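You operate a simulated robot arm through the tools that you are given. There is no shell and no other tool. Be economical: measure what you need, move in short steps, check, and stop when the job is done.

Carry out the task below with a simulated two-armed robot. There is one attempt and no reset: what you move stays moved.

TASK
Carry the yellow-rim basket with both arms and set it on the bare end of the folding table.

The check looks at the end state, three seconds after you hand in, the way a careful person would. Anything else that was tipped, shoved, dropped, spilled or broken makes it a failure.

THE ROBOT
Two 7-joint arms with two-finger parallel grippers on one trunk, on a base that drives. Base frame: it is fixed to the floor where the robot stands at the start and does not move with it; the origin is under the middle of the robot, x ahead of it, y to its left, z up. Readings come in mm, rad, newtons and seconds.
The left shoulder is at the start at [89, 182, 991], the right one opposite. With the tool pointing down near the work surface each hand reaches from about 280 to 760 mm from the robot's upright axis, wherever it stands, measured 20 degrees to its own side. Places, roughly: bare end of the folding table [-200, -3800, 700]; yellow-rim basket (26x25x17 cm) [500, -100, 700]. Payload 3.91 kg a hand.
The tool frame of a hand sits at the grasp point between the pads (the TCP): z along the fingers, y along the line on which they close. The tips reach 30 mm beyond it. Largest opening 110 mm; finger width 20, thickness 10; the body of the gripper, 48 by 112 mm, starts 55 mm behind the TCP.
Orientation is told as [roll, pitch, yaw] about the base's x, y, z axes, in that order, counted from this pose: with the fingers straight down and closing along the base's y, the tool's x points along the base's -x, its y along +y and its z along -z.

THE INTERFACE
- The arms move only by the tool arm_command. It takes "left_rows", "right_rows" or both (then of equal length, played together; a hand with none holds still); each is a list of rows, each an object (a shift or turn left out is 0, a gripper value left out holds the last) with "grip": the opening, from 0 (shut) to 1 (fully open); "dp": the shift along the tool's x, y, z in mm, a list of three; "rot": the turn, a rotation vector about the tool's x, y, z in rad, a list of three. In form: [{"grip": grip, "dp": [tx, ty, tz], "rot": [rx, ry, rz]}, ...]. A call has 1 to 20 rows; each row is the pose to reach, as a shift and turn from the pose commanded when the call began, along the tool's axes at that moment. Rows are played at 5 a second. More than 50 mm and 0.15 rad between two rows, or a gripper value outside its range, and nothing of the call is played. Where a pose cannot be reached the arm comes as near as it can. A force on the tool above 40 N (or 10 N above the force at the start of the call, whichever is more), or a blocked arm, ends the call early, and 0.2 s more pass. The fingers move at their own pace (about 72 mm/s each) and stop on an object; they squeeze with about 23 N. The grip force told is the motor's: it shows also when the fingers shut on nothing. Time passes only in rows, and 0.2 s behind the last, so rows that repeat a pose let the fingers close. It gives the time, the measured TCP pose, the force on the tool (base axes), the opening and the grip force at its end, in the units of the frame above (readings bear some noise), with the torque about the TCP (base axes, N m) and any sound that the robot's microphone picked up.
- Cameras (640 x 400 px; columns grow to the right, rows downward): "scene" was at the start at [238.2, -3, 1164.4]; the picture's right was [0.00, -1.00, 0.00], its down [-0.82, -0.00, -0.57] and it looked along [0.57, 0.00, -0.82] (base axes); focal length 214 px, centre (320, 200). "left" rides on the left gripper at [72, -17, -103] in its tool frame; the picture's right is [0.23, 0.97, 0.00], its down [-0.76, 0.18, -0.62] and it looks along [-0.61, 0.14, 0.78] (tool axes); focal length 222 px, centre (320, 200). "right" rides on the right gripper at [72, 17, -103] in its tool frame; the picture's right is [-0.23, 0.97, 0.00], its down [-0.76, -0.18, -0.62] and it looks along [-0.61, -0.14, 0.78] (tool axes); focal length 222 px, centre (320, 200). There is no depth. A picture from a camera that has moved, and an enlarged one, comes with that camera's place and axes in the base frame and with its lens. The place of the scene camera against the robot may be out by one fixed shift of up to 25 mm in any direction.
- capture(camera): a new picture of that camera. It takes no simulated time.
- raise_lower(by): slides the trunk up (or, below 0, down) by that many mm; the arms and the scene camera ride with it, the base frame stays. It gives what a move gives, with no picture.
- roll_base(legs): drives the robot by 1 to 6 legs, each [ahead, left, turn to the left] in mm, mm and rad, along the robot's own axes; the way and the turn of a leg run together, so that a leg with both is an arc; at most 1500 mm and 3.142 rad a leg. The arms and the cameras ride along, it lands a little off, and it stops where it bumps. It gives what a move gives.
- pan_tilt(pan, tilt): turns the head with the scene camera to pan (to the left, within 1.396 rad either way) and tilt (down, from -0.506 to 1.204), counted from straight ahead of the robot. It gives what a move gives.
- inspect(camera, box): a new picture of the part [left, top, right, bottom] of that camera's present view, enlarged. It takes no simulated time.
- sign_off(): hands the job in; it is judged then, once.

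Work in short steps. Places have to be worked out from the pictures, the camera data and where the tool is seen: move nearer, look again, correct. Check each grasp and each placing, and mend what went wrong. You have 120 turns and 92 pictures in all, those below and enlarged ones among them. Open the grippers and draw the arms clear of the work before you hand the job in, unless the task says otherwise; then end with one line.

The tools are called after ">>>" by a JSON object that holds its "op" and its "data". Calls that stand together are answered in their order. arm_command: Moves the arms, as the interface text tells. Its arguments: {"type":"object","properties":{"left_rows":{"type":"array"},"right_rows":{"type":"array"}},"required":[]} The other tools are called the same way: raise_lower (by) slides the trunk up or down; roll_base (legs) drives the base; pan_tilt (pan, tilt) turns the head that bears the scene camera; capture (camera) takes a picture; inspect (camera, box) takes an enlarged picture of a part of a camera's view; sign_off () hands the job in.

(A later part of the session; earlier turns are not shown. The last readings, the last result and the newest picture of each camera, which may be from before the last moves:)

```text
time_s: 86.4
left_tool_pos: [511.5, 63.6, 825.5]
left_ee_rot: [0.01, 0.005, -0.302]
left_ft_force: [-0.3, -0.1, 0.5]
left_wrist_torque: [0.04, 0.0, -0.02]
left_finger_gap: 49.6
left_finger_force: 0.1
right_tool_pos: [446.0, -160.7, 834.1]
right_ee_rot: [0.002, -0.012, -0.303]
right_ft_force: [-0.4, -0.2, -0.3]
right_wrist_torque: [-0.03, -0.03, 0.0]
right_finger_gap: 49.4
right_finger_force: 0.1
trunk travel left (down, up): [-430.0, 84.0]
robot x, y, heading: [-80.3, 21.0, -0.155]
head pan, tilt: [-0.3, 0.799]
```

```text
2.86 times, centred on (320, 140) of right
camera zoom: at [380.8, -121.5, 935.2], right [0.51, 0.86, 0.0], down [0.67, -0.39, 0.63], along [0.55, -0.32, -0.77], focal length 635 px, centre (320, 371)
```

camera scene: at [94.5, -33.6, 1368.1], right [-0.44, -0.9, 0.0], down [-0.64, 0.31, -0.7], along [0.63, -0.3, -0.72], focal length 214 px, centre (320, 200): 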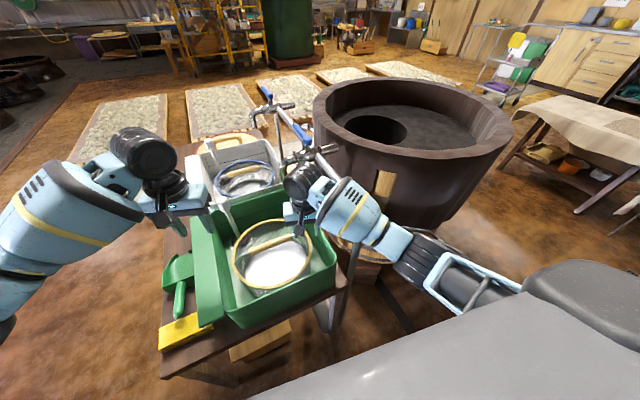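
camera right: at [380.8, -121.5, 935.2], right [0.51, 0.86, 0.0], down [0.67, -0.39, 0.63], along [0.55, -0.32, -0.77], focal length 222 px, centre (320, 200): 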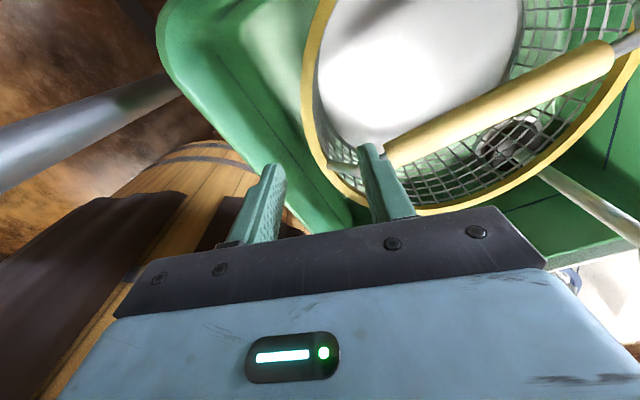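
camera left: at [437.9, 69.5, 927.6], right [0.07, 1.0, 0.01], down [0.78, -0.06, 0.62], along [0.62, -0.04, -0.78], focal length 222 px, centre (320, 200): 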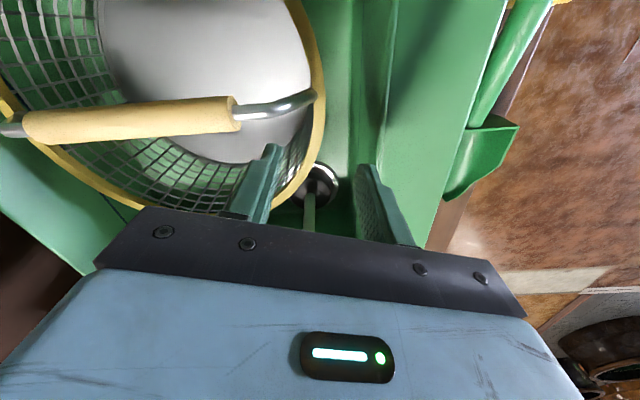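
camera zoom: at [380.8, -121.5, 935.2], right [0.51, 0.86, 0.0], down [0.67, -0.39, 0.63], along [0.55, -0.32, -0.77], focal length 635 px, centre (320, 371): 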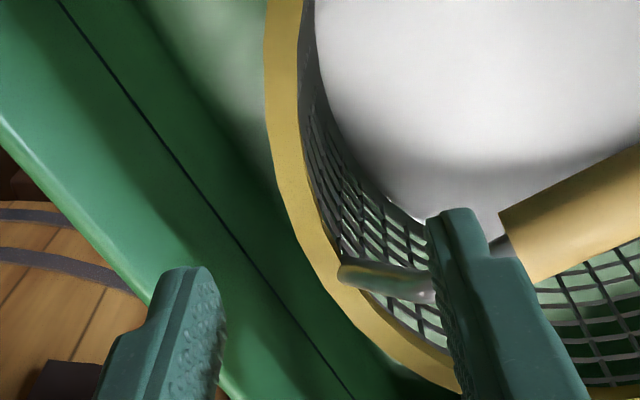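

The left hand is centred on the rim, and the right needs about 5 mm outward. I correct that and lower both to z about 760, which keeps the bodies above the handle.

>>> {"op": "arm_command", "data": {"left_rows": [{"dp": [0, 0, 20]}, {"dp": [0, 0, 40]}, {"dp": [0, 0, 55]}, {"dp": [0, 0, 65]}, {"dp": [0, 0, 65]}], "right_rows": [{"dp": [1, -5, 15]}, {"dp": [1, -5, 40]}, {"dp": [1, -5, 60]}, {"dp": [1, -5, 73]}, {"dp": [1, -5, 73]}]}}

>>> {"op": "inspect", "data": {"camera": "left", "box": [200, 50, 440, 250]}}

>>> {"op": "inspect", "data": {"camera": "right", "box": [200, 50, 440, 250]}}

```text
time_s: 87.2
left_tool_pos: [511.1, 68.8, 780.1]
left_ee_rot: [0.009, -0.004, -0.296]
left_ft_force: [0.3, 1.6, 9.6]
left_wrist_torque: [0.37, 0.01, -0.03]
left_finger_gap: 50.7
left_finger_force: 0.4
right_tool_pos: [439.3, -154.3, 778.9]
right_ee_rot: [0.009, -0.014, -0.288]
right_ft_force: [-0.5, 0.1, 0.3]
right_wrist_torque: [0.01, 0.01, 0.01]
right_finger_gap: 49.6
right_finger_force: 0.1
trunk travel left (down, up): [-430.0, 84.0]
robot x, y, heading: [-77.5, 16.4, -0.151]
head pan, tilt: [-0.3, 0.799]
stopped in row 4 (left hand): the force on the tool passed its limit at 50 N (the readings are from after the stop); the commanded pose is now the measured one
```

```text
2.00 times, centred on (320, 150) of left
camera zoom: at [435.9, 72.2, 882.7], right [0.07, 1.0, 0.01], down [0.78, -0.06, 0.63], along [0.63, -0.04, -0.78], focal length 444 px, centre (320, 300)
```

zoom: 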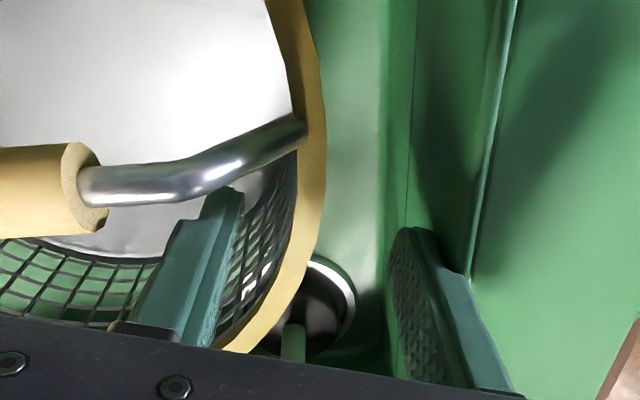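

```text
2.00 times, centred on (320, 150) of right
camera zoom: at [374.9, -118.0, 879.1], right [0.49, 0.87, 0.01], down [0.67, -0.39, 0.63], along [0.55, -0.31, -0.77], focal length 444 px, centre (320, 300)
```

zoom: 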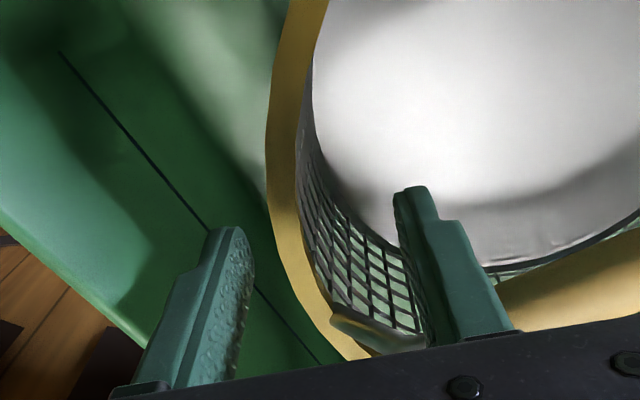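

The torque shows that the left outer finger touched the sink's top edge at y about 102. I narrow both grippers to about 33 mm, re-centre them on the rim and then go down.

>>> {"op": "arm_command", "data": {"left_rows": [{"grip": 0.3, "dp": [-2, -5, -6]}, {"grip": 0.3, "dp": [-2, -7.5, -6]}, {"dp": [-2, -7.5, -6]}, {"dp": [-2, -7.5, 5]}, {"dp": [-2, -7.5, 13]}, {"dp": [-2, -7.5, 20]}, {"dp": [-2, -7.5, 20]}], "right_rows": [{"grip": 0.3, "dp": [2, -5, 0]}, {"grip": 0.3, "dp": [2, -7.5, 0]}, {"dp": [2, -7.5, 0]}, {"dp": [2, -7.5, 6]}, {"dp": [2, -7.5, 12]}, {"dp": [2, -7.5, 18]}, {"dp": [2, -7.5, 18]}]}}

>>> {"op": "inspect", "data": {"camera": "left", "box": [200, 50, 440, 250]}}

>>> {"op": "inspect", "data": {"camera": "right", "box": [200, 50, 440, 250]}}

```text
time_s: 88.8
left_tool_pos: [511.3, 59.1, 758.5]
left_ee_rot: [0.008, 0.001, -0.299]
left_ft_force: [0.3, -0.4, -0.8]
left_wrist_torque: [0.0, -0.01, 0.04]
left_finger_gap: 33.0
left_finger_force: 0.1
right_tool_pos: [438.6, -165.1, 758.7]
right_ee_rot: [0.004, -0.011, -0.297]
right_ft_force: [1.0, 0.1, 0.2]
right_wrist_torque: [0.0, 0.0, 0.0]
right_finger_gap: 33.0
right_finger_force: 0.1
trunk travel left (down, up): [-430.0, 84.0]
robot x, y, heading: [-82.8, 19.5, -0.152]
head pan, tilt: [-0.3, 0.799]
```

```text
2.00 times, centred on (320, 150) of left
camera zoom: at [436.8, 64.9, 861.0], right [0.07, 1.0, 0.01], down [0.78, -0.06, 0.62], along [0.62, -0.04, -0.78], focal length 444 px, centre (320, 300)
```

zoom: 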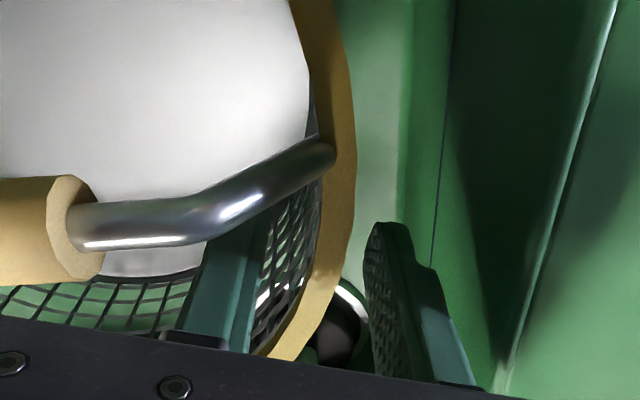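

```text
2.00 times, centred on (320, 150) of right
camera zoom: at [374.0, -127.2, 860.7], right [0.5, 0.87, 0.01], down [0.67, -0.39, 0.63], along [0.55, -0.31, -0.77], focal length 444 px, centre (320, 300)
```

zoom: 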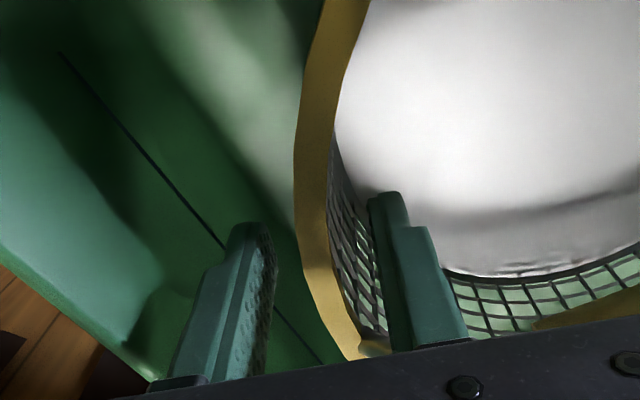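

Both grippers straddle the rim cleanly, so I close them together.

>>> {"op": "arm_command", "data": {"left_rows": [{"grip": 0.2}, {"grip": 0.0}, {"grip": 0.0}, {"grip": 0.0}, {"grip": 0.0}, {"grip": 0.0}], "right_rows": [{"grip": 0.2}, {"grip": 0.0}, {"grip": 0.0}, {"grip": 0.0}, {"grip": 0.0}, {"grip": 0.0}]}}

>>> {"op": "capture", "data": {"camera": "left"}}

>>> {"op": "capture", "data": {"camera": "right"}}

```text
time_s: 90.2
left_tool_pos: [510.6, 54.5, 757.8]
left_ee_rot: [-0.001, 0.004, -0.302]
left_ft_force: [-7.7, -28.2, -0.4]
left_wrist_torque: [-1.19, 0.04, -0.43]
left_finger_gap: 9.5
left_finger_force: 23.1
right_tool_pos: [439.5, -162.4, 758.6]
right_ee_rot: [0.014, -0.009, -0.289]
right_ft_force: [7.2, 26.8, 2.9]
right_wrist_torque: [1.03, -0.45, 0.53]
right_finger_gap: 12.9
right_finger_force: 23.3
trunk travel left (down, up): [-430.0, 84.0]
robot x, y, heading: [-84.4, 20.7, -0.153]
head pan, tilt: [-0.3, 0.799]
```

```text
35 pictures are left
camera left: at [436.2, 59.9, 861.7], right [0.07, 1.0, 0.0], down [0.78, -0.06, 0.62], along [0.62, -0.05, -0.78], focal length 222 px, centre (320, 200)
```

left: 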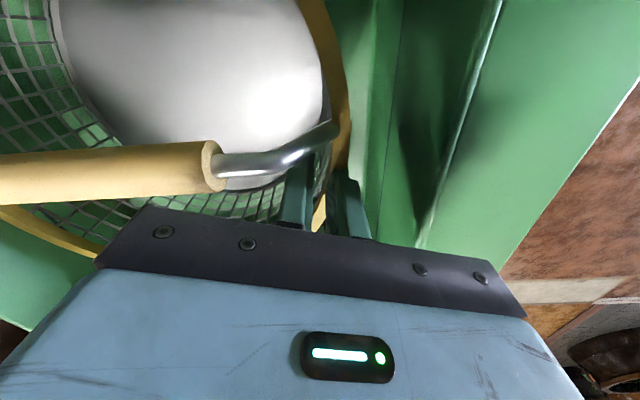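

```text
34 pictures are left
camera right: at [374.3, -125.8, 861.0], right [0.5, 0.87, 0.02], down [0.67, -0.39, 0.63], along [0.55, -0.3, -0.78], focal length 222 px, centre (320, 200)
```

right: 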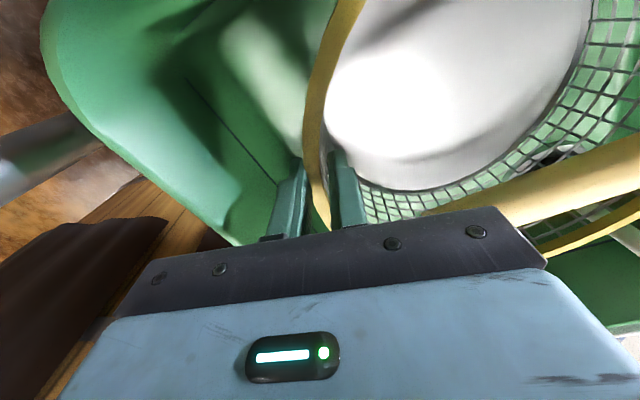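

Both hands hold the rim but pull outward against each other with about 28 N. I relax them inward a few mm before lifting.

>>> {"op": "arm_command", "data": {"left_rows": [{"dp": [0, -2, 0]}, {"dp": [0, -3.5, 0]}, {"dp": [0, -3.5, 0]}], "right_rows": [{"dp": [0, 1.5, 0]}, {"dp": [0, 2.5, 0]}, {"dp": [0, 2.5, 0]}]}}

```text
time_s: 91.0
left_tool_pos: [511.9, 52.9, 758.8]
left_ee_rot: [0.005, 0.003, -0.297]
left_ft_force: [-6.6, -17.7, 4.2]
left_wrist_torque: [-1.12, -0.32, -0.44]
left_finger_gap: 9.9
left_finger_force: 22.5
right_tool_pos: [441.8, -162.6, 759.0]
right_ee_rot: [0.008, -0.012, -0.292]
right_ft_force: [7.7, 20.7, 0.7]
right_wrist_torque: [0.91, -0.69, 0.53]
right_finger_gap: 13.0
right_finger_force: 23.0
trunk travel left (down, up): [-430.0, 84.0]
robot x, y, heading: [-82.3, 19.3, -0.15]
head pan, tilt: [-0.3, 0.799]
```

>>> {"op": "arm_command", "data": {"left_rows": [{"dp": [0, -2.5, 0]}, {"dp": [0, -5, 0]}, {"dp": [0, -5, 0]}], "right_rows": [{"dp": [0, 2.5, 0]}, {"dp": [0, 5, 0]}, {"dp": [0, 5, 0]}]}}

```text
time_s: 91.8
left_tool_pos: [510.9, 53.0, 759.2]
left_ee_rot: [0.015, 0.003, -0.293]
left_ft_force: [2.2, 3.1, -0.3]
left_wrist_torque: [-0.67, -0.4, -0.48]
left_finger_gap: 9.8
left_finger_force: 22.3
right_tool_pos: [442.4, -163.9, 758.6]
right_ee_rot: [-0.001, -0.01, -0.297]
right_ft_force: [-7.5, -8.7, 18.5]
right_wrist_torque: [0.35, 0.13, 0.57]
right_finger_gap: 13.7
right_finger_force: 22.9
trunk travel left (down, up): [-430.0, 84.0]
robot x, y, heading: [-83.0, 17.1, -0.15]
head pan, tilt: [-0.3, 0.799]
```

The side load is nearly gone. I lift both together, slowly, 40 mm.

>>> {"op": "arm_command", "data": {"left_rows": [{"dp": [0, 0, -5]}, {"dp": [0, 0, -10]}, {"dp": [0, 0, -20]}, {"dp": [0, 0, -30]}, {"dp": [0, 0, -40]}, {"dp": [0, 0, -40]}], "right_rows": [{"dp": [0, 0, -5]}, {"dp": [0, 0, -10]}, {"dp": [0, 0, -20]}, {"dp": [0, 0, -30]}, {"dp": [0, 0, -40]}, {"dp": [0, 0, -40]}]}}

>>> {"op": "capture", "data": {"camera": "scene"}}

```text
time_s: 93.2
left_tool_pos: [512.0, 52.9, 796.6]
left_ee_rot: [0.015, 0.001, -0.293]
left_ft_force: [10.0, 27.8, -1.4]
left_wrist_torque: [-0.14, -0.35, -0.46]
left_finger_gap: 10.3
left_finger_force: 23.3
right_tool_pos: [440.5, -162.5, 796.7]
right_ee_rot: [-0.001, -0.008, -0.297]
right_ft_force: [-8.8, -28.5, -2.2]
right_wrist_torque: [-0.05, 0.47, 0.54]
right_finger_gap: 12.9
right_finger_force: 22.9
trunk travel left (down, up): [-430.0, 84.0]
robot x, y, heading: [-79.9, 20.0, -0.147]
head pan, tilt: [-0.3, 0.799]
```

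```text
33 pictures are left
camera scene: at [95.1, -33.3, 1367.9], right [-0.44, -0.9, 0.0], down [-0.65, 0.31, -0.7], along [0.63, -0.3, -0.72], focal length 214 px, centre (320, 200)
```

scene: 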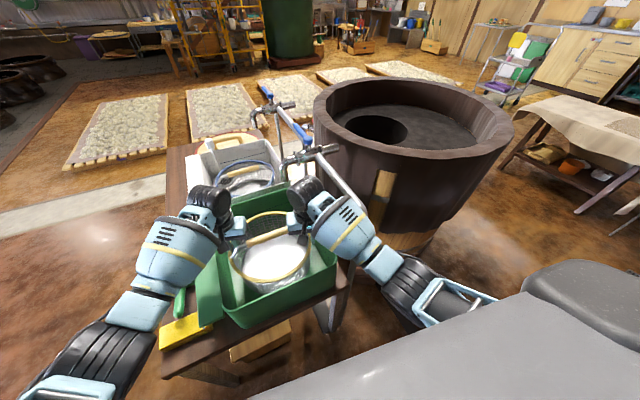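

The basket comes up freely and is light. I ease the inward squeeze by 4 mm a hand and lift another 150 mm, drawing slightly back from the rod.

>>> {"op": "arm_command", "data": {"left_rows": [{"dp": [0, 2, 0]}, {"dp": [0, 4, -10]}, {"dp": [2, 4, -35]}, {"dp": [5, 4, -60]}, {"dp": [8, 4, -85]}, {"dp": [12, 4, -110]}, {"dp": [16, 4, -135]}, {"dp": [20, 4, -150]}, {"dp": [20, 4, -150]}], "right_rows": [{"dp": [0, -2, 0]}, {"dp": [0, -4, -10]}, {"dp": [2, -4, -35]}, {"dp": [5, -4, -60]}, {"dp": [8, -4, -85]}, {"dp": [12, -4, -110]}, {"dp": [16, -4, -135]}, {"dp": [20, -4, -150]}, {"dp": [20, -4, -150]}]}}

>>> {"op": "capture", "data": {"camera": "scene"}}

```text
time_s: 95.2
left_tool_pos: [492.6, 57.7, 947.2]
left_ee_rot: [0.009, 0.006, -0.299]
left_ft_force: [0.8, 4.0, -4.2]
left_wrist_torque: [-0.1, 0.73, -0.61]
left_finger_gap: 9.9
left_finger_force: 22.9
right_tool_pos: [420.2, -158.8, 947.2]
right_ee_rot: [0.008, -0.01, -0.293]
right_ft_force: [-1.7, -3.7, -1.0]
right_wrist_torque: [0.45, -0.78, 0.49]
right_finger_gap: 12.7
right_finger_force: 22.7
trunk travel left (down, up): [-430.0, 84.0]
robot x, y, heading: [-82.3, 23.0, -0.152]
head pan, tilt: [-0.3, 0.799]
```

```text
32 pictures are left
camera scene: at [95.2, -33.4, 1367.8], right [-0.44, -0.9, 0.0], down [-0.65, 0.31, -0.7], along [0.63, -0.3, -0.72], focal length 214 px, centre (320, 200)
```

scene: 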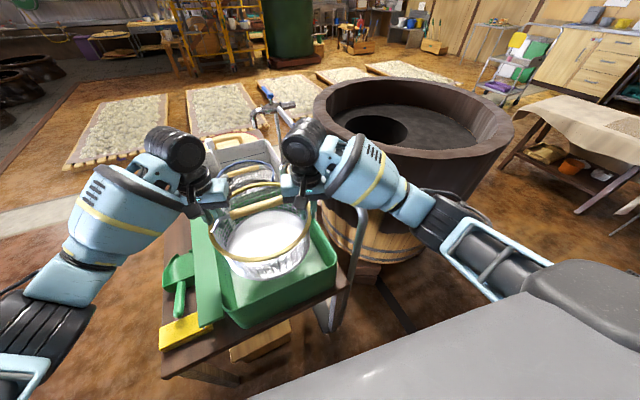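

The basket hangs clear above the sink. I back straight out 300 mm with it.

>>> {"op": "roll_base", "data": {"legs": [[-150, 0, 0], [-150, 0, 0]]}}

>>> {"op": "arm_command", "data": {"left_rows": [{"dp": [13, -2, 0]}, {"dp": [30, -4.5, 0]}, {"dp": [50, -7.5, 0]}, {"dp": [70, -10.5, 0]}, {"dp": [79, -12, 0]}, {"dp": [79, -12, 0]}], "right_rows": [{"dp": [13, -2, 0]}, {"dp": [30, -4.5, 0]}, {"dp": [50, -7.5, 0]}, {"dp": [70, -10.5, 0]}, {"dp": [79, -12, 0]}, {"dp": [79, -12, 0]}]}}

>>> {"op": "pan_tilt", "data": {"pan": -1.3, "tilt": 0.45}}

>>> {"op": "capture", "data": {"camera": "scene"}}

```text
time_s: 97.6
left_tool_pos: [197.3, 103.0, 949.0]
left_ee_rot: [0.008, 0.004, -0.296]
left_ft_force: [-2.8, -8.4, -2.8]
left_wrist_torque: [-0.71, 0.0, -0.47]
left_finger_gap: 10.0
left_finger_force: 23.0
right_tool_pos: [123.6, -111.9, 948.1]
right_ee_rot: [0.006, -0.012, -0.29]
right_ft_force: [2.3, 8.8, -1.7]
right_wrist_torque: [0.68, 0.01, 0.58]
right_finger_gap: 12.6
right_finger_force: 23.3
trunk travel left (down, up): [-430.0, 84.0]
robot x, y, heading: [-376.2, 65.5, -0.149]
head pan, tilt: [-0.3, 0.799]
```

```text
time_s: 99.0
left_tool_pos: [118.0, 114.5, 948.2]
left_ee_rot: [0.007, 0.004, -0.297]
left_ft_force: [0.0, -0.2, -2.4]
left_wrist_torque: [-0.46, 0.16, -0.52]
left_finger_gap: 9.9
left_finger_force: 23.6
right_tool_pos: [45.4, -101.3, 947.0]
right_ee_rot: [0.007, -0.009, -0.29]
right_ft_force: [-0.5, 0.0, -1.0]
right_wrist_torque: [0.56, -0.2, 0.59]
right_finger_gap: 12.6
right_finger_force: 22.7
trunk travel left (down, up): [-430.0, 84.0]
robot x, y, heading: [-380.2, 64.0, -0.149]
head pan, tilt: [-0.3, 0.799]
```

```text
time_s: 100.2
left_tool_pos: [119.2, 114.5, 948.9]
left_ee_rot: [0.008, 0.004, -0.299]
left_ft_force: [0.7, -2.0, -2.3]
left_wrist_torque: [-0.56, 0.18, -0.51]
left_finger_gap: 10.1
left_finger_force: 23.2
right_tool_pos: [44.5, -100.1, 946.4]
right_ee_rot: [0.008, -0.009, -0.29]
right_ft_force: [0.8, 3.2, -2.0]
right_wrist_torque: [0.58, -0.19, 0.52]
right_finger_gap: 12.7
right_finger_force: 22.4
trunk travel left (down, up): [-430.0, 84.0]
robot x, y, heading: [-377.3, 63.6, -0.144]
head pan, tilt: [-1.3, 0.45]
```

```text
31 pictures are left
camera scene: at [-262.7, -44.6, 1398.3], right [-0.99, -0.12, 0.0], down [-0.05, 0.43, -0.9], along [0.11, -0.89, -0.44], focal length 214 px, centre (320, 200)
```

scene: 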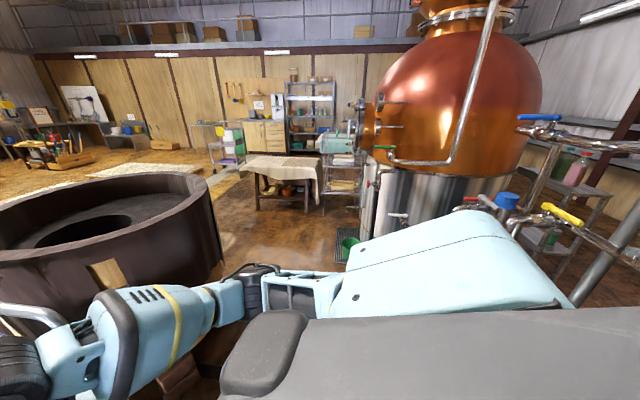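

The corridor lies between the barrel (x over 450) and the still and bucket (x under -350). I turn right to face -y with the basket high, then look ahead.

>>> {"op": "roll_base", "data": {"legs": [[0, 0, -0.7], [0, 0, -0.72]]}}

>>> {"op": "pan_tilt", "data": {"pan": 0, "tilt": 0.55}}

>>> {"op": "capture", "data": {"camera": "scene"}}

```text
time_s: 104.4
left_tool_pos: [-254.6, -418.9, 948.3]
left_ee_rot: [0.008, 0.005, -1.717]
left_ft_force: [-3.9, 0.6, -2.8]
left_wrist_torque: [0.14, 0.55, -0.5]
left_finger_gap: 10.1
left_finger_force: 23.6
right_tool_pos: [-478.0, -378.6, 946.4]
right_ee_rot: [0.007, -0.01, -1.713]
right_ft_force: [2.4, -0.7, -1.5]
right_wrist_torque: [-0.09, -0.58, 0.54]
right_finger_gap: 12.6
right_finger_force: 23.4
trunk travel left (down, up): [-430.0, 84.0]
robot x, y, heading: [-376.2, 63.6, -1.569]
head pan, tilt: [-1.3, 0.45]
```

```text
time_s: 105.9
left_tool_pos: [-255.2, -419.8, 947.7]
left_ee_rot: [0.007, 0.002, -1.718]
left_ft_force: [1.3, -0.7, -1.9]
left_wrist_torque: [0.07, 0.5, -0.45]
left_finger_gap: 10.1
left_finger_force: 22.9
right_tool_pos: [-477.8, -380.1, 947.3]
right_ee_rot: [0.008, -0.008, -1.71]
right_ft_force: [-0.4, 0.0, -1.4]
right_wrist_torque: [-0.05, -0.55, 0.53]
right_finger_gap: 12.5
right_finger_force: 23.0
trunk travel left (down, up): [-430.0, 84.0]
robot x, y, heading: [-376.9, 65.2, -1.567]
head pan, tilt: [0.0, 0.55]
```

```text
30 pictures are left
camera scene: at [-371.0, -127.1, 1389.3], right [-1.0, 0.0, 0.0], down [0.0, 0.52, -0.85], along [0.0, -0.85, -0.52], focal length 214 px, centre (320, 200)
```

scene: 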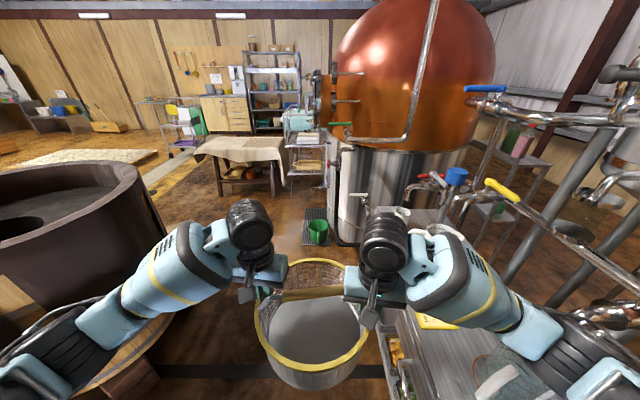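

The basket is held level. I shift left and ahead into the corridor, watching for bumps.

>>> {"op": "roll_base", "data": {"legs": [[300, 250, 0], [500, 130, 0]]}}

>>> {"op": "capture", "data": {"camera": "scene"}}

```text
time_s: 111.3
left_tool_pos: [126.7, -1220.7, 949.1]
left_ee_rot: [0.007, 0.005, -1.72]
left_ft_force: [-1.0, -0.1, -1.4]
left_wrist_torque: [0.07, 0.5, -0.5]
left_finger_gap: 10.0
left_finger_force: 23.5
right_tool_pos: [-96.0, -1177.8, 944.9]
right_ee_rot: [0.006, -0.008, -1.716]
right_ft_force: [0.0, 0.2, -2.0]
right_wrist_torque: [-0.07, -0.5, 0.53]
right_finger_gap: 12.6
right_finger_force: 23.2
trunk travel left (down, up): [-430.0, 84.0]
robot x, y, heading: [7.4, -737.8, -1.572]
head pan, tilt: [0.0, 0.55]
```

```text
29 pictures are left
camera scene: at [11.2, -926.8, 1389.3], right [-1.0, 0.0, 0.0], down [0.0, 0.52, -0.85], along [0.0, -0.85, -0.52], focal length 214 px, centre (320, 200)
```

scene: 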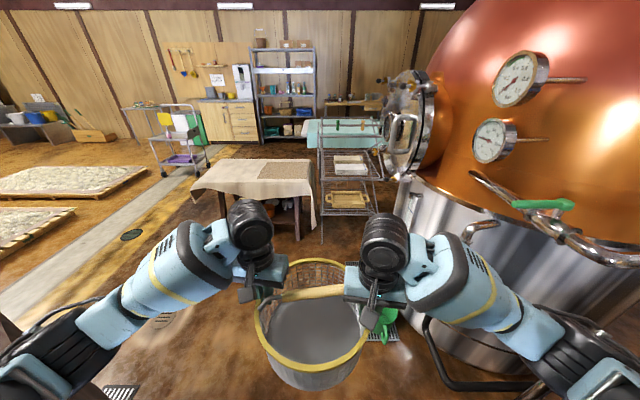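

>>> {"op": "inspect", "data": {"camera": "scene", "box": [130, 80, 430, 260]}}

```text
2.13 times, centred on (280, 170) of scene
camera zoom: at [11.2, -926.8, 1389.3], right [-1.0, 0.0, 0.0], down [0.0, 0.52, -0.85], along [0.0, -0.85, -0.52], focal length 458 px, centre (405, 264)
```

zoom: 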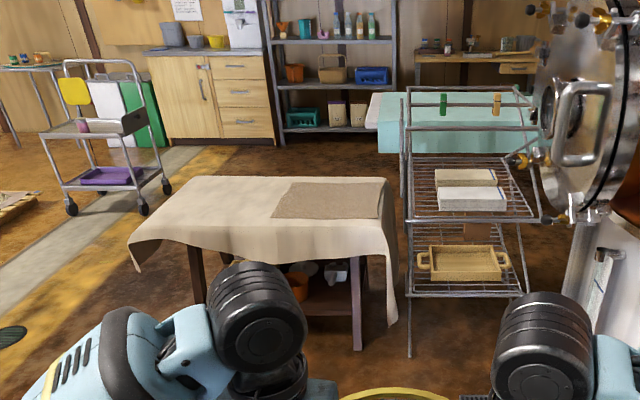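

The draped table stands behind the drying rack, with open floor behind the cloth-covered table. My route goes down this corridor, left through the aisle, then around the cloth table's +x end. I advance in small legs.

>>> {"op": "roll_base", "data": {"legs": [[0, 60, 0], [900, 0, 0], [90, 250, 0]]}}

>>> {"op": "capture", "data": {"camera": "scene"}}

```text
time_s: 115.4
left_tool_pos: [187.8, -1817.7, 952.8]
left_ee_rot: [-0.001, -0.008, -1.729]
left_ft_force: [2.2, -0.6, -1.6]
left_wrist_torque: [-0.34, 0.58, -0.45]
left_finger_gap: 9.3
left_finger_force: 22.8
right_tool_pos: [-34.4, -1772.5, 944.3]
right_ee_rot: [0.001, -0.003, -1.716]
right_ft_force: [-2.2, 1.1, -2.5]
right_wrist_torque: [0.37, -0.44, 0.62]
right_finger_gap: 12.5
right_finger_force: 23.0
trunk travel left (down, up): [-430.0, 84.0]
robot x, y, heading: [62.9, -1340.9, -1.575]
head pan, tilt: [0.0, 0.55]
stopped in leg 2: the robot was blocked; the commanded pose is now the measured one
```

```text
27 pictures are left
camera scene: at [76.7, -1521.0, 1391.3], right [-1.0, 0.01, 0.0], down [0.0, 0.52, -0.86], along [-0.01, -0.86, -0.52], focal length 214 px, centre (320, 200)
```

scene: 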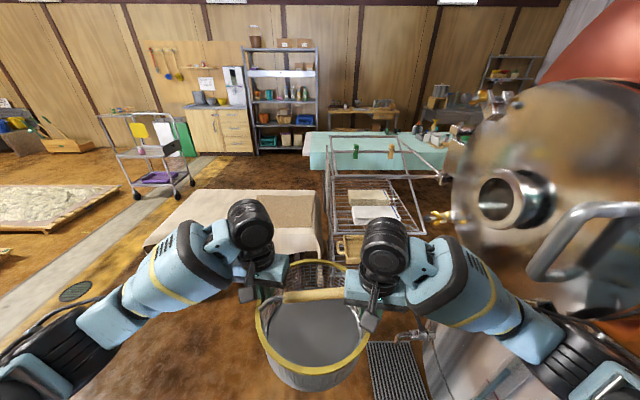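

The robot stopped at y -1341; I suspect the right elbow is against the still's fittings. I look right to confirm.

>>> {"op": "pan_tilt", "data": {"pan": -1.0, "tilt": 0.75}}

>>> {"op": "capture", "data": {"camera": "scene"}}

>>> {"op": "pan_tilt", "data": {"pan": 1.1, "tilt": 0.8}}

>>> {"op": "capture", "data": {"camera": "scene"}}

```text
time_s: 116.7
left_tool_pos: [186.8, -1818.0, 952.8]
left_ee_rot: [-0.003, -0.007, -1.728]
left_ft_force: [0.3, -0.3, -1.6]
left_wrist_torque: [0.1, 0.53, -0.52]
left_finger_gap: 9.2
left_finger_force: 23.2
right_tool_pos: [-35.2, -1771.9, 944.3]
right_ee_rot: [0.003, -0.004, -1.719]
right_ft_force: [-0.6, 0.3, -1.9]
right_wrist_torque: [-0.07, -0.53, 0.54]
right_finger_gap: 12.7
right_finger_force: 23.0
trunk travel left (down, up): [-430.0, 84.0]
robot x, y, heading: [66.0, -1342.5, -1.577]
head pan, tilt: [-1.0, 0.75]
```

```text
26 pictures are left
camera scene: at [5.9, -1475.2, 1373.7], right [-0.54, 0.84, -0.01], down [0.57, 0.36, -0.74], along [-0.62, -0.4, -0.68], focal length 214 px, centre (320, 200)
```

scene: 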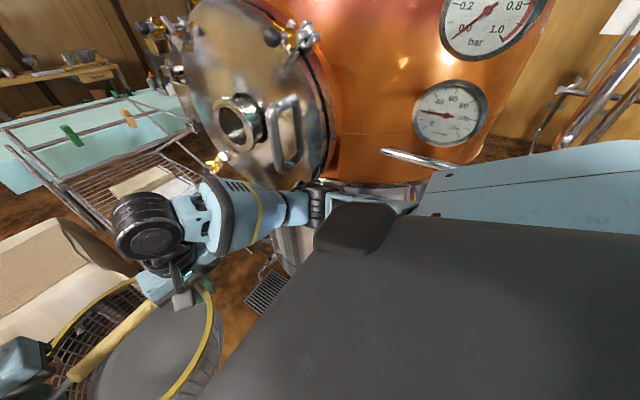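

```text
time_s: 118.7
left_tool_pos: [186.1, -1818.3, 952.9]
left_ee_rot: [0.001, -0.008, -1.729]
left_ft_force: [-1.1, 0.5, -3.5]
left_wrist_torque: [0.19, 0.45, -0.47]
left_finger_gap: 9.3
left_finger_force: 22.7
right_tool_pos: [-37.2, -1772.7, 942.9]
right_ee_rot: [0.004, -0.003, -1.72]
right_ft_force: [1.0, -0.9, -1.6]
right_wrist_torque: [-0.17, -0.57, 0.52]
right_finger_gap: 12.7
right_finger_force: 23.0
trunk travel left (down, up): [-430.0, 84.0]
robot x, y, heading: [63.0, -1343.1, -1.581]
head pan, tilt: [1.1, 0.799]
```

```text
25 pictures are left
camera scene: at [146.7, -1468.0, 1369.1], right [-0.46, -0.89, 0.01], down [-0.64, 0.32, -0.7], along [0.62, -0.33, -0.72], focal length 214 px, centre (320, 200)
```

scene: 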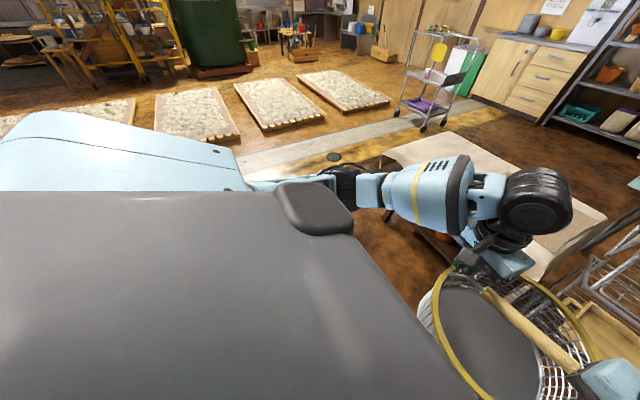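

The right elbow is against the still's door. I back off 40 mm, shift 80 mm left and try ahead again.

>>> {"op": "roll_base", "data": {"legs": [[-40, 0, 0], [0, 80, 0], [340, 60, 0]]}}

```text
time_s: 122.4
left_tool_pos: [320.8, -2125.5, 947.9]
left_ee_rot: [0.002, 0.004, -1.728]
left_ft_force: [0.9, -1.1, -2.8]
left_wrist_torque: [0.04, 0.45, -0.5]
left_finger_gap: 9.7
left_finger_force: 22.6
right_tool_pos: [98.8, -2080.1, 937.4]
right_ee_rot: [0.005, 0.008, -1.719]
right_ft_force: [-1.8, 0.6, -2.7]
right_wrist_torque: [0.01, -0.43, 0.55]
right_finger_gap: 12.6
right_finger_force: 22.7
trunk travel left (down, up): [-430.0, 84.0]
robot x, y, heading: [202.3, -1641.8, -1.573]
head pan, tilt: [1.1, 0.799]
```

Passed. I go ahead 110 and left 250, then turn left to face +x along the aisle.

>>> {"op": "roll_base", "data": {"legs": [[110, 100, 0], [0, 200, 0], [0, 0, 0.8], [0, 0, 0.77]]}}

>>> {"op": "pan_tilt", "data": {"pan": -0.5, "tilt": 0.6}}

>>> {"op": "capture", "data": {"camera": "scene"}}

```text
time_s: 130.0
left_tool_pos: [986.5, -1633.5, 947.5]
left_ee_rot: [0.004, 0.002, -0.16]
left_ft_force: [1.3, 4.7, -2.6]
left_wrist_torque: [-0.41, 0.01, -0.51]
left_finger_gap: 9.5
left_finger_force: 22.6
right_tool_pos: [940.4, -1856.7, 938.9]
right_ee_rot: [0.005, 0.008, -0.149]
right_ft_force: [-1.5, -4.8, -1.4]
right_wrist_torque: [0.4, 0.01, 0.54]
right_finger_gap: 12.5
right_finger_force: 23.0
trunk travel left (down, up): [-430.0, 84.0]
robot x, y, heading: [502.1, -1753.1, -0.006]
head pan, tilt: [1.1, 0.799]
```

```text
time_s: 131.7
left_tool_pos: [985.6, -1633.6, 948.4]
left_ee_rot: [0.006, 0.005, -0.158]
left_ft_force: [0.7, 2.3, -1.1]
left_wrist_torque: [-0.47, 0.05, -0.46]
left_finger_gap: 9.3
left_finger_force: 23.1
right_tool_pos: [940.9, -1856.2, 940.7]
right_ee_rot: [0.001, 0.009, -0.151]
right_ft_force: [-1.4, -1.7, -2.5]
right_wrist_torque: [0.44, -0.01, 0.54]
right_finger_gap: 12.3
right_finger_force: 23.2
trunk travel left (down, up): [-430.0, 84.0]
robot x, y, heading: [502.7, -1749.6, -0.008]
head pan, tilt: [-0.499, 0.6]
```

```text
24 pictures are left
camera scene: at [684.5, -1798.5, 1384.8], right [-0.48, -0.88, 0.0], down [-0.49, 0.27, -0.82], along [0.72, -0.4, -0.57], focal length 214 px, centre (320, 200)
```

scene: 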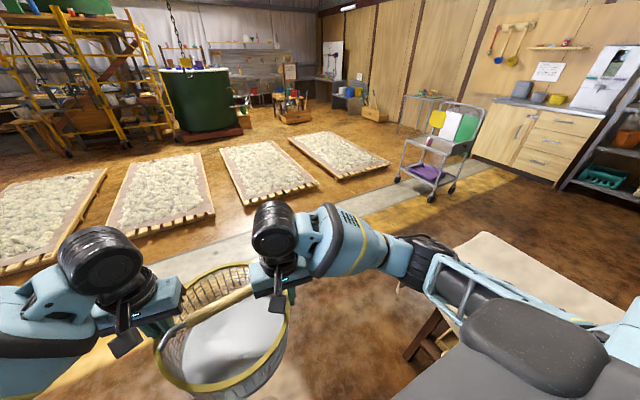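

The aisle and the space beyond are open. I go ahead 980 mm to x about 1480, turn right to face -y and advance past the cloth table's end.

>>> {"op": "roll_base", "data": {"legs": [[980, 0, 0], [0, 0, -0.8], [0, 0, -0.77], [900, 0, 0]]}}

>>> {"op": "pan_tilt", "data": {"pan": -0.8, "tilt": 0.5}}

>>> {"op": "capture", "data": {"camera": "scene"}}

```text
time_s: 145.2
left_tool_pos: [1535.3, -3160.0, 948.4]
left_ee_rot: [0.004, 0.004, -1.773]
left_ft_force: [7.7, -2.0, -1.6]
left_wrist_torque: [0.03, 0.37, -0.54]
left_finger_gap: 9.5
left_finger_force: 22.8
right_tool_pos: [1314.7, -3106.1, 940.0]
right_ee_rot: [0.003, 0.009, -1.761]
right_ft_force: [-7.4, 2.1, -2.6]
right_wrist_torque: [-0.01, -0.33, 0.55]
right_finger_gap: 12.5
right_finger_force: 23.2
trunk travel left (down, up): [-430.0, 84.0]
robot x, y, heading: [1437.1, -2668.8, -1.615]
head pan, tilt: [-0.499, 0.6]
```

```text
time_s: 146.0
left_tool_pos: [1535.6, -3157.8, 948.4]
left_ee_rot: [0.003, 0.003, -1.77]
left_ft_force: [2.1, -1.2, -1.7]
left_wrist_torque: [0.12, 0.46, -0.48]
left_finger_gap: 9.3
left_finger_force: 23.0
right_tool_pos: [1314.5, -3104.8, 938.6]
right_ee_rot: [0.005, 0.009, -1.761]
right_ft_force: [-2.5, 1.0, -1.4]
right_wrist_torque: [-0.07, -0.49, 0.54]
right_finger_gap: 12.5
right_finger_force: 22.6
trunk travel left (down, up): [-430.0, 84.0]
robot x, y, heading: [1435.8, -2668.3, -1.618]
head pan, tilt: [-0.799, 0.499]
```

```text
23 pictures are left
camera scene: at [1371.0, -2833.3, 1393.9], right [-0.66, 0.75, 0.0], down [0.36, 0.32, -0.88], along [-0.66, -0.58, -0.48], focal length 214 px, centre (320, 200)
```

scene: 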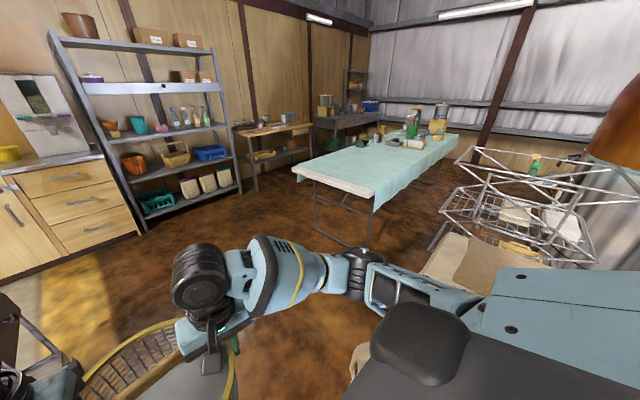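

The long table's near (+x) end is clear of goods: x about 170 inward, y -3420 to -4160, bottles only at its far end. I drive to y about -3790 and turn right to face the end of the table.

>>> {"op": "roll_base", "data": {"legs": [[1125, 0, 0], [0, 0, -0.76], [0, 0, -0.765]]}}

>>> {"op": "pan_tilt", "data": {"pan": 0, "tilt": 0.6}}

>>> {"op": "capture", "data": {"camera": "scene"}}

```text
time_s: 155.7
left_tool_pos: [903.4, -3915.2, 948.6]
left_ee_rot: [0.004, 0.003, 3.016]
left_ft_force: [-1.0, -6.1, -2.3]
left_wrist_torque: [0.37, -0.07, -0.5]
left_finger_gap: 9.4
left_finger_force: 23.6
right_tool_pos: [942.6, -3688.6, 938.1]
right_ee_rot: [0.004, 0.006, 3.023]
right_ft_force: [0.7, 6.1, -2.3]
right_wrist_torque: [-0.38, 0.08, 0.54]
right_finger_gap: 12.6
right_finger_force: 22.9
trunk travel left (down, up): [-430.0, 84.0]
robot x, y, heading: [1380.4, -3780.7, -3.118]
head pan, tilt: [-0.799, 0.499]
```

```text
time_s: 156.8
left_tool_pos: [904.2, -3914.2, 947.5]
left_ee_rot: [0.003, 0.004, 3.016]
left_ft_force: [-0.9, -1.6, -2.1]
left_wrist_torque: [0.44, -0.07, -0.44]
left_finger_gap: 9.4
left_finger_force: 22.8
right_tool_pos: [942.2, -3689.0, 939.2]
right_ee_rot: [0.003, 0.009, 3.025]
right_ft_force: [0.7, 1.4, -2.3]
right_wrist_torque: [-0.47, 0.01, 0.53]
right_finger_gap: 12.6
right_finger_force: 23.0
trunk travel left (down, up): [-430.0, 84.0]
robot x, y, heading: [1385.9, -3778.6, -3.116]
head pan, tilt: [0.0, 0.6]
```

```text
22 pictures are left
camera scene: at [1204.0, -3787.8, 1384.8], right [-0.03, 1.0, 0.0], down [0.56, 0.01, -0.82], along [-0.82, -0.02, -0.57], focal length 214 px, centre (320, 200)
```

scene: 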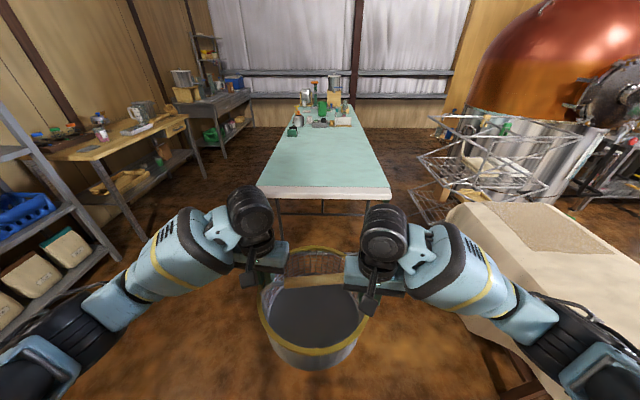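

The clear table end is straight ahead, its edge near x 140 and y -4158 to -3403. I drive ahead 880 mm toward it.

>>> {"op": "roll_base", "data": {"legs": [[500, -40, 0], [380, 0, 0]]}}

>>> {"op": "pan_tilt", "data": {"pan": 0, "tilt": 0.85}}

>>> {"op": "capture", "data": {"camera": "scene"}}

```text
time_s: 161.8
left_tool_pos: [27.1, -3913.9, 947.0]
left_ee_rot: [0.003, 0.006, 3.027]
left_ft_force: [-0.2, -2.2, -1.9]
left_wrist_torque: [0.45, -0.05, -0.51]
left_finger_gap: 9.2
left_finger_force: 22.7
right_tool_pos: [63.0, -3688.2, 938.6]
right_ee_rot: [0.004, 0.008, 3.036]
right_ft_force: [0.8, 2.2, -1.4]
right_wrist_torque: [-0.42, 0.03, 0.55]
right_finger_gap: 12.4
right_finger_force: 23.2
trunk travel left (down, up): [-430.0, 84.0]
robot x, y, heading: [503.2, -3774.0, -3.104]
head pan, tilt: [0.0, 0.6]
```

```text
time_s: 162.5
left_tool_pos: [28.9, -3914.2, 948.6]
left_ee_rot: [0.004, 0.004, 3.028]
left_ft_force: [0.1, -1.1, -2.5]
left_wrist_torque: [0.44, -0.08, -0.52]
left_finger_gap: 9.4
left_finger_force: 22.8
right_tool_pos: [63.0, -3689.1, 938.5]
right_ee_rot: [0.003, 0.009, 3.04]
right_ft_force: [0.1, 1.3, -2.2]
right_wrist_torque: [-0.45, 0.0, 0.53]
right_finger_gap: 12.6
right_finger_force: 23.5
trunk travel left (down, up): [-430.0, 84.0]
robot x, y, heading: [505.6, -3772.9, -3.1]
head pan, tilt: [0.0, 0.85]
```

```text
21 pictures are left
camera scene: at [336.4, -3783.4, 1364.0], right [-0.04, 1.0, 0.0], down [0.75, 0.03, -0.66], along [-0.66, -0.03, -0.75], focal length 214 px, centre (320, 200)
```

scene: 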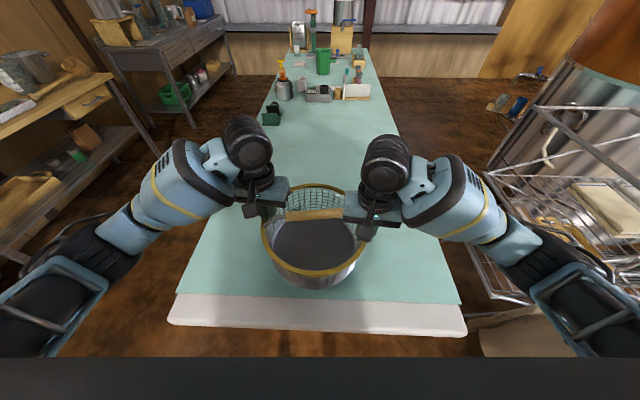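

The basket is above the clear end; the nearest goods are about 900 mm further on. I extend both arms 140 mm forward together and level the right hand, which sits 9 mm low.

>>> {"op": "arm_command", "data": {"left_rows": [{"dp": [-15, 2, 0]}, {"dp": [-40, 6, 0]}, {"dp": [-65, 10, 0]}, {"dp": [-90, 14, 0]}, {"dp": [-115, 17.5, 0]}, {"dp": [-138, 21, 0]}, {"dp": [-138, 21, 0]}, {"dp": [-138, 21, 0]}], "right_rows": [{"dp": [-15, 2, -2]}, {"dp": [-40, 6, -4]}, {"dp": [-65, 10, -6]}, {"dp": [-90, 14, -8]}, {"dp": [-115, 17.5, -9]}, {"dp": [-138, 21, -9]}, {"dp": [-138, 21, -9]}, {"dp": [-138, 21, -9]}]}}

>>> {"op": "capture", "data": {"camera": "scene"}}

```text
time_s: 164.3
left_tool_pos: [-112.4, -3918.5, 946.5]
left_ee_rot: [0.002, 0.006, 3.029]
left_ft_force: [-1.3, -5.2, -1.5]
left_wrist_torque: [0.47, 0.17, -0.48]
left_finger_gap: 10.0
left_finger_force: 23.4
right_tool_pos: [-77.6, -3694.1, 947.0]
right_ee_rot: [0.003, 0.009, 3.037]
right_ft_force: [0.5, 5.7, -1.2]
right_wrist_torque: [-0.37, -0.23, 0.56]
right_finger_gap: 11.8
right_finger_force: 23.3
trunk travel left (down, up): [-430.0, 84.0]
robot x, y, heading: [504.1, -3771.8, -3.1]
head pan, tilt: [0.0, 0.85]
```

```text
20 pictures are left
camera scene: at [336.0, -3783.4, 1363.9], right [-0.04, 1.0, 0.0], down [0.75, 0.03, -0.66], along [-0.66, -0.03, -0.75], focal length 214 px, centre (320, 200)
```

scene: 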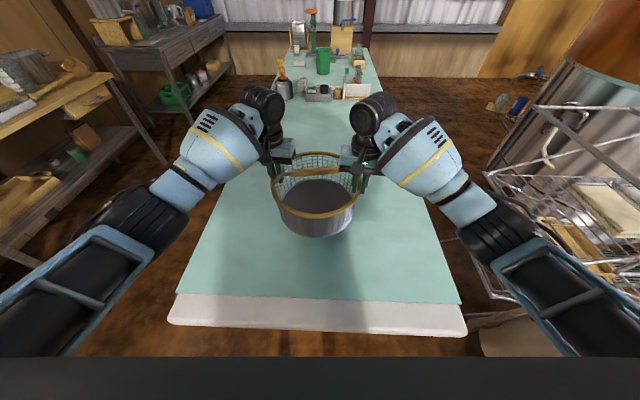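

Placed over the clear end at about (-95, -3806). I lower with both arms, 70 mm first.

>>> {"op": "arm_command", "data": {"left_rows": [{"dp": [0, 0, 15]}, {"dp": [0, 0, 35]}, {"dp": [0, 0, 55]}, {"dp": [0, 0, 70]}, {"dp": [0, 0, 70]}], "right_rows": [{"dp": [0, 0, 15]}, {"dp": [0, 0, 35]}, {"dp": [0, 0, 55]}, {"dp": [0, 0, 70]}, {"dp": [0, 0, 70]}]}}

>>> {"op": "inspect", "data": {"camera": "scene", "box": [220, 120, 420, 280]}}

```text
time_s: 165.5
left_tool_pos: [-112.6, -3919.6, 877.5]
left_ee_rot: [0.004, 0.004, 3.029]
left_ft_force: [0.6, -3.8, -2.8]
left_wrist_torque: [0.32, -0.42, -0.55]
left_finger_gap: 10.3
left_finger_force: 23.2
right_tool_pos: [-75.2, -3694.0, 876.8]
right_ee_rot: [0.005, 0.009, 3.039]
right_ft_force: [-0.4, 3.8, -1.4]
right_wrist_torque: [-0.47, 0.39, 0.46]
right_finger_gap: 11.8
right_finger_force: 23.0
trunk travel left (down, up): [-430.0, 84.0]
robot x, y, heading: [506.8, -3775.0, -3.102]
head pan, tilt: [0.0, 0.85]
```

```text
2.50 times, centred on (320, 200) of scene
camera zoom: at [336.4, -3783.4, 1364.0], right [-0.04, 1.0, 0.0], down [0.75, 0.03, -0.66], along [-0.66, -0.03, -0.75], focal length 536 px, centre (320, 200)
```

zoom: 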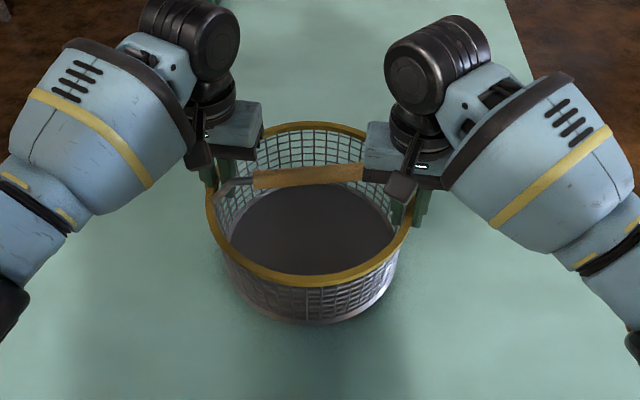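

>>> {"op": "arm_command", "data": {"left_rows": [{"dp": [0, 0, 5]}, {"dp": [0, 0, 10]}, {"dp": [0, 0, 14]}, {"dp": [0, 0, 18]}, {"dp": [0, 0, 22]}, {"dp": [0, 0, 25]}, {"dp": [0, 0, 25]}], "right_rows": [{"dp": [0, 0, 5]}, {"dp": [0, 0, 10]}, {"dp": [0, 0, 14]}, {"dp": [0, 0, 18]}, {"dp": [0, 0, 22]}, {"dp": [0, 0, 25]}, {"dp": [0, 0, 25]}]}}

>>> {"op": "inspect", "data": {"camera": "scene", "box": [220, 120, 420, 280]}}

```text
time_s: 166.8
left_tool_pos: [-111.7, -3919.5, 866.3]
left_ee_rot: [0.005, -0.01, 3.028]
left_ft_force: [4.7, -4.5, 17.9]
left_wrist_torque: [0.21, -0.86, -0.51]
left_finger_gap: 11.5
left_finger_force: 23.0
right_tool_pos: [-74.4, -3695.6, 859.9]
right_ee_rot: [0.009, -0.002, 3.037]
right_ft_force: [4.3, 5.2, 17.2]
right_wrist_torque: [-0.57, -0.24, 0.57]
right_finger_gap: 12.5
right_finger_force: 23.2
trunk travel left (down, up): [-430.0, 84.0]
robot x, y, heading: [505.7, -3774.1, -3.104]
head pan, tilt: [0.0, 0.85]
stopped in row 6 (left hand): the force on the tool passed its limit at 43 N (the readings are from after the stop); the commanded pose is now the measured one
```

```text
2.50 times, centred on (320, 200) of scene
camera zoom: at [340.4, -3783.0, 1364.0], right [-0.04, 1.0, 0.0], down [0.75, 0.03, -0.66], along [-0.66, -0.03, -0.75], focal length 536 px, centre (320, 200)
```

zoom: 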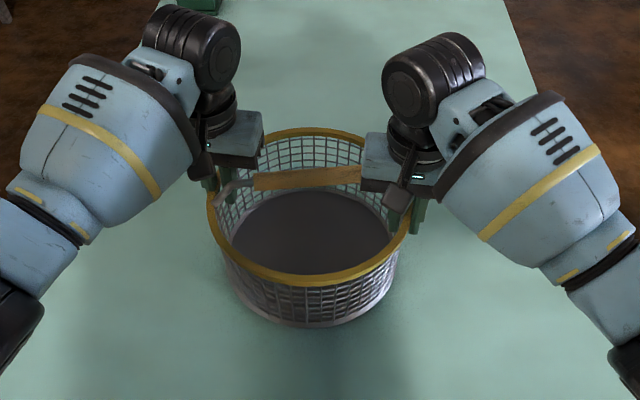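

The basket has landed; both hands now press down on it with about 17 N. I ease up 2 mm and open both grippers.

>>> {"op": "arm_command", "data": {"left_rows": [{"dp": [0, 0, -2]}, {"dp": [0, 0, -2]}, {"grip": 0.15, "dp": [0, 0, -2]}, {"grip": 0.25, "dp": [0, 0, -2]}, {"grip": 0.32, "dp": [0, 0, -2]}, {"dp": [0, 0, -2]}, {"dp": [0, 0, -2]}], "right_rows": [{"dp": [0, 0, -2]}, {"dp": [0, 0, -2]}, {"grip": 0.15, "dp": [0, 0, -2]}, {"grip": 0.25, "dp": [0, 0, -2]}, {"grip": 0.32, "dp": [0, 0, -2]}, {"dp": [0, 0, -2]}, {"dp": [0, 0, -2]}]}}

>>> {"op": "capture", "data": {"camera": "left"}}

>>> {"op": "capture", "data": {"camera": "right"}}

```text
time_s: 168.4
left_tool_pos: [-114.0, -3919.8, 862.3]
left_ee_rot: [0.005, -0.005, 3.028]
left_ft_force: [0.0, 0.1, -0.2]
left_wrist_torque: [0.03, 0.0, 0.02]
left_finger_gap: 35.4
left_finger_force: 0.1
right_tool_pos: [-76.5, -3695.5, 860.5]
right_ee_rot: [0.005, 0.001, 3.037]
right_ft_force: [-0.2, -1.0, 0.0]
right_wrist_torque: [0.0, -0.01, -0.03]
right_finger_gap: 35.0
right_finger_force: 0.1
trunk travel left (down, up): [-430.0, 84.0]
robot x, y, heading: [505.4, -3773.7, -3.099]
head pan, tilt: [0.0, 0.85]
```

```text
17 pictures are left
camera left: at [-39.4, -3910.5, 965.1], right [0.12, -0.99, 0.0], down [-0.77, -0.09, 0.63], along [-0.62, -0.08, -0.78], focal length 222 px, centre (320, 200)
```

left: 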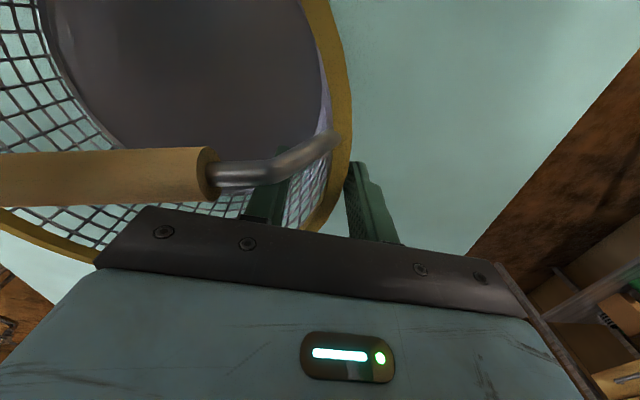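

```text
16 pictures are left
camera right: at [-6.3, -3719.3, 962.0], right [-0.33, -0.94, 0.0], down [-0.74, 0.26, 0.62], along [-0.59, 0.2, -0.78], focal length 222 px, centre (320, 200)
```

right: 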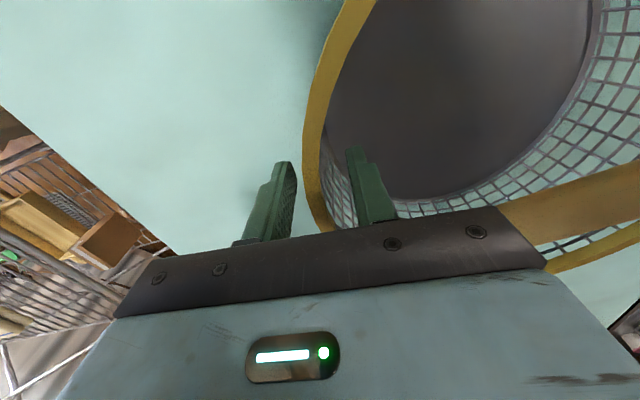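

Both grippers are free of the rim. I raise both hands straight up slowly.

>>> {"op": "arm_command", "data": {"left_rows": [{"dp": [0, 0, -8]}, {"dp": [0, 0, -18]}, {"dp": [0, 0, -30]}, {"dp": [0, 0, -50]}, {"dp": [0, 0, -80]}, {"dp": [0, 0, -120]}, {"dp": [0, 0, -150]}, {"dp": [0, 0, -150]}], "right_rows": [{"dp": [0, 0, -8]}, {"dp": [0, 0, -18]}, {"dp": [0, 0, -30]}, {"dp": [0, 0, -50]}, {"dp": [0, 0, -80]}, {"dp": [0, 0, -120]}, {"dp": [0, 0, -150]}, {"dp": [0, 0, -150]}]}}

>>> {"op": "capture", "data": {"camera": "scene"}}

```text
time_s: 170.2
left_tool_pos: [-113.0, -3920.0, 1013.6]
left_ee_rot: [0.005, -0.002, 3.028]
left_ft_force: [-1.0, 0.2, 0.3]
left_wrist_torque: [0.01, 0.01, 0.0]
left_finger_gap: 35.4
left_finger_force: 0.0
right_tool_pos: [-76.5, -3695.0, 1011.0]
right_ee_rot: [0.005, -0.001, 3.036]
right_ft_force: [-0.3, -0.4, 0.9]
right_wrist_torque: [0.01, 0.01, 0.0]
right_finger_gap: 35.4
right_finger_force: 0.1
trunk travel left (down, up): [-430.0, 84.0]
robot x, y, heading: [506.9, -3773.1, -3.103]
head pan, tilt: [0.0, 0.85]
```

```text
15 pictures are left
camera scene: at [336.1, -3783.4, 1363.8], right [-0.04, 1.0, 0.0], down [0.75, 0.03, -0.66], along [-0.66, -0.03, -0.75], focal length 214 px, centre (320, 200)
```

scene: 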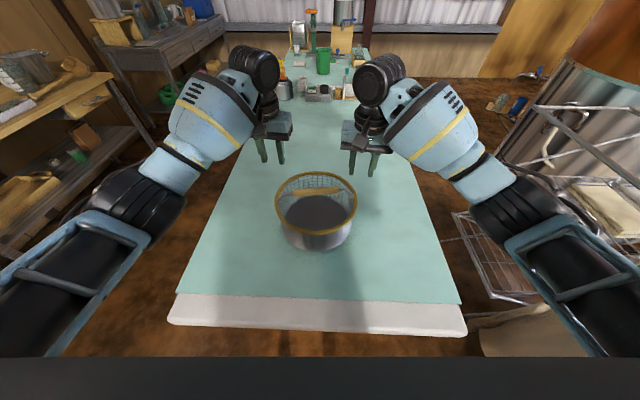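

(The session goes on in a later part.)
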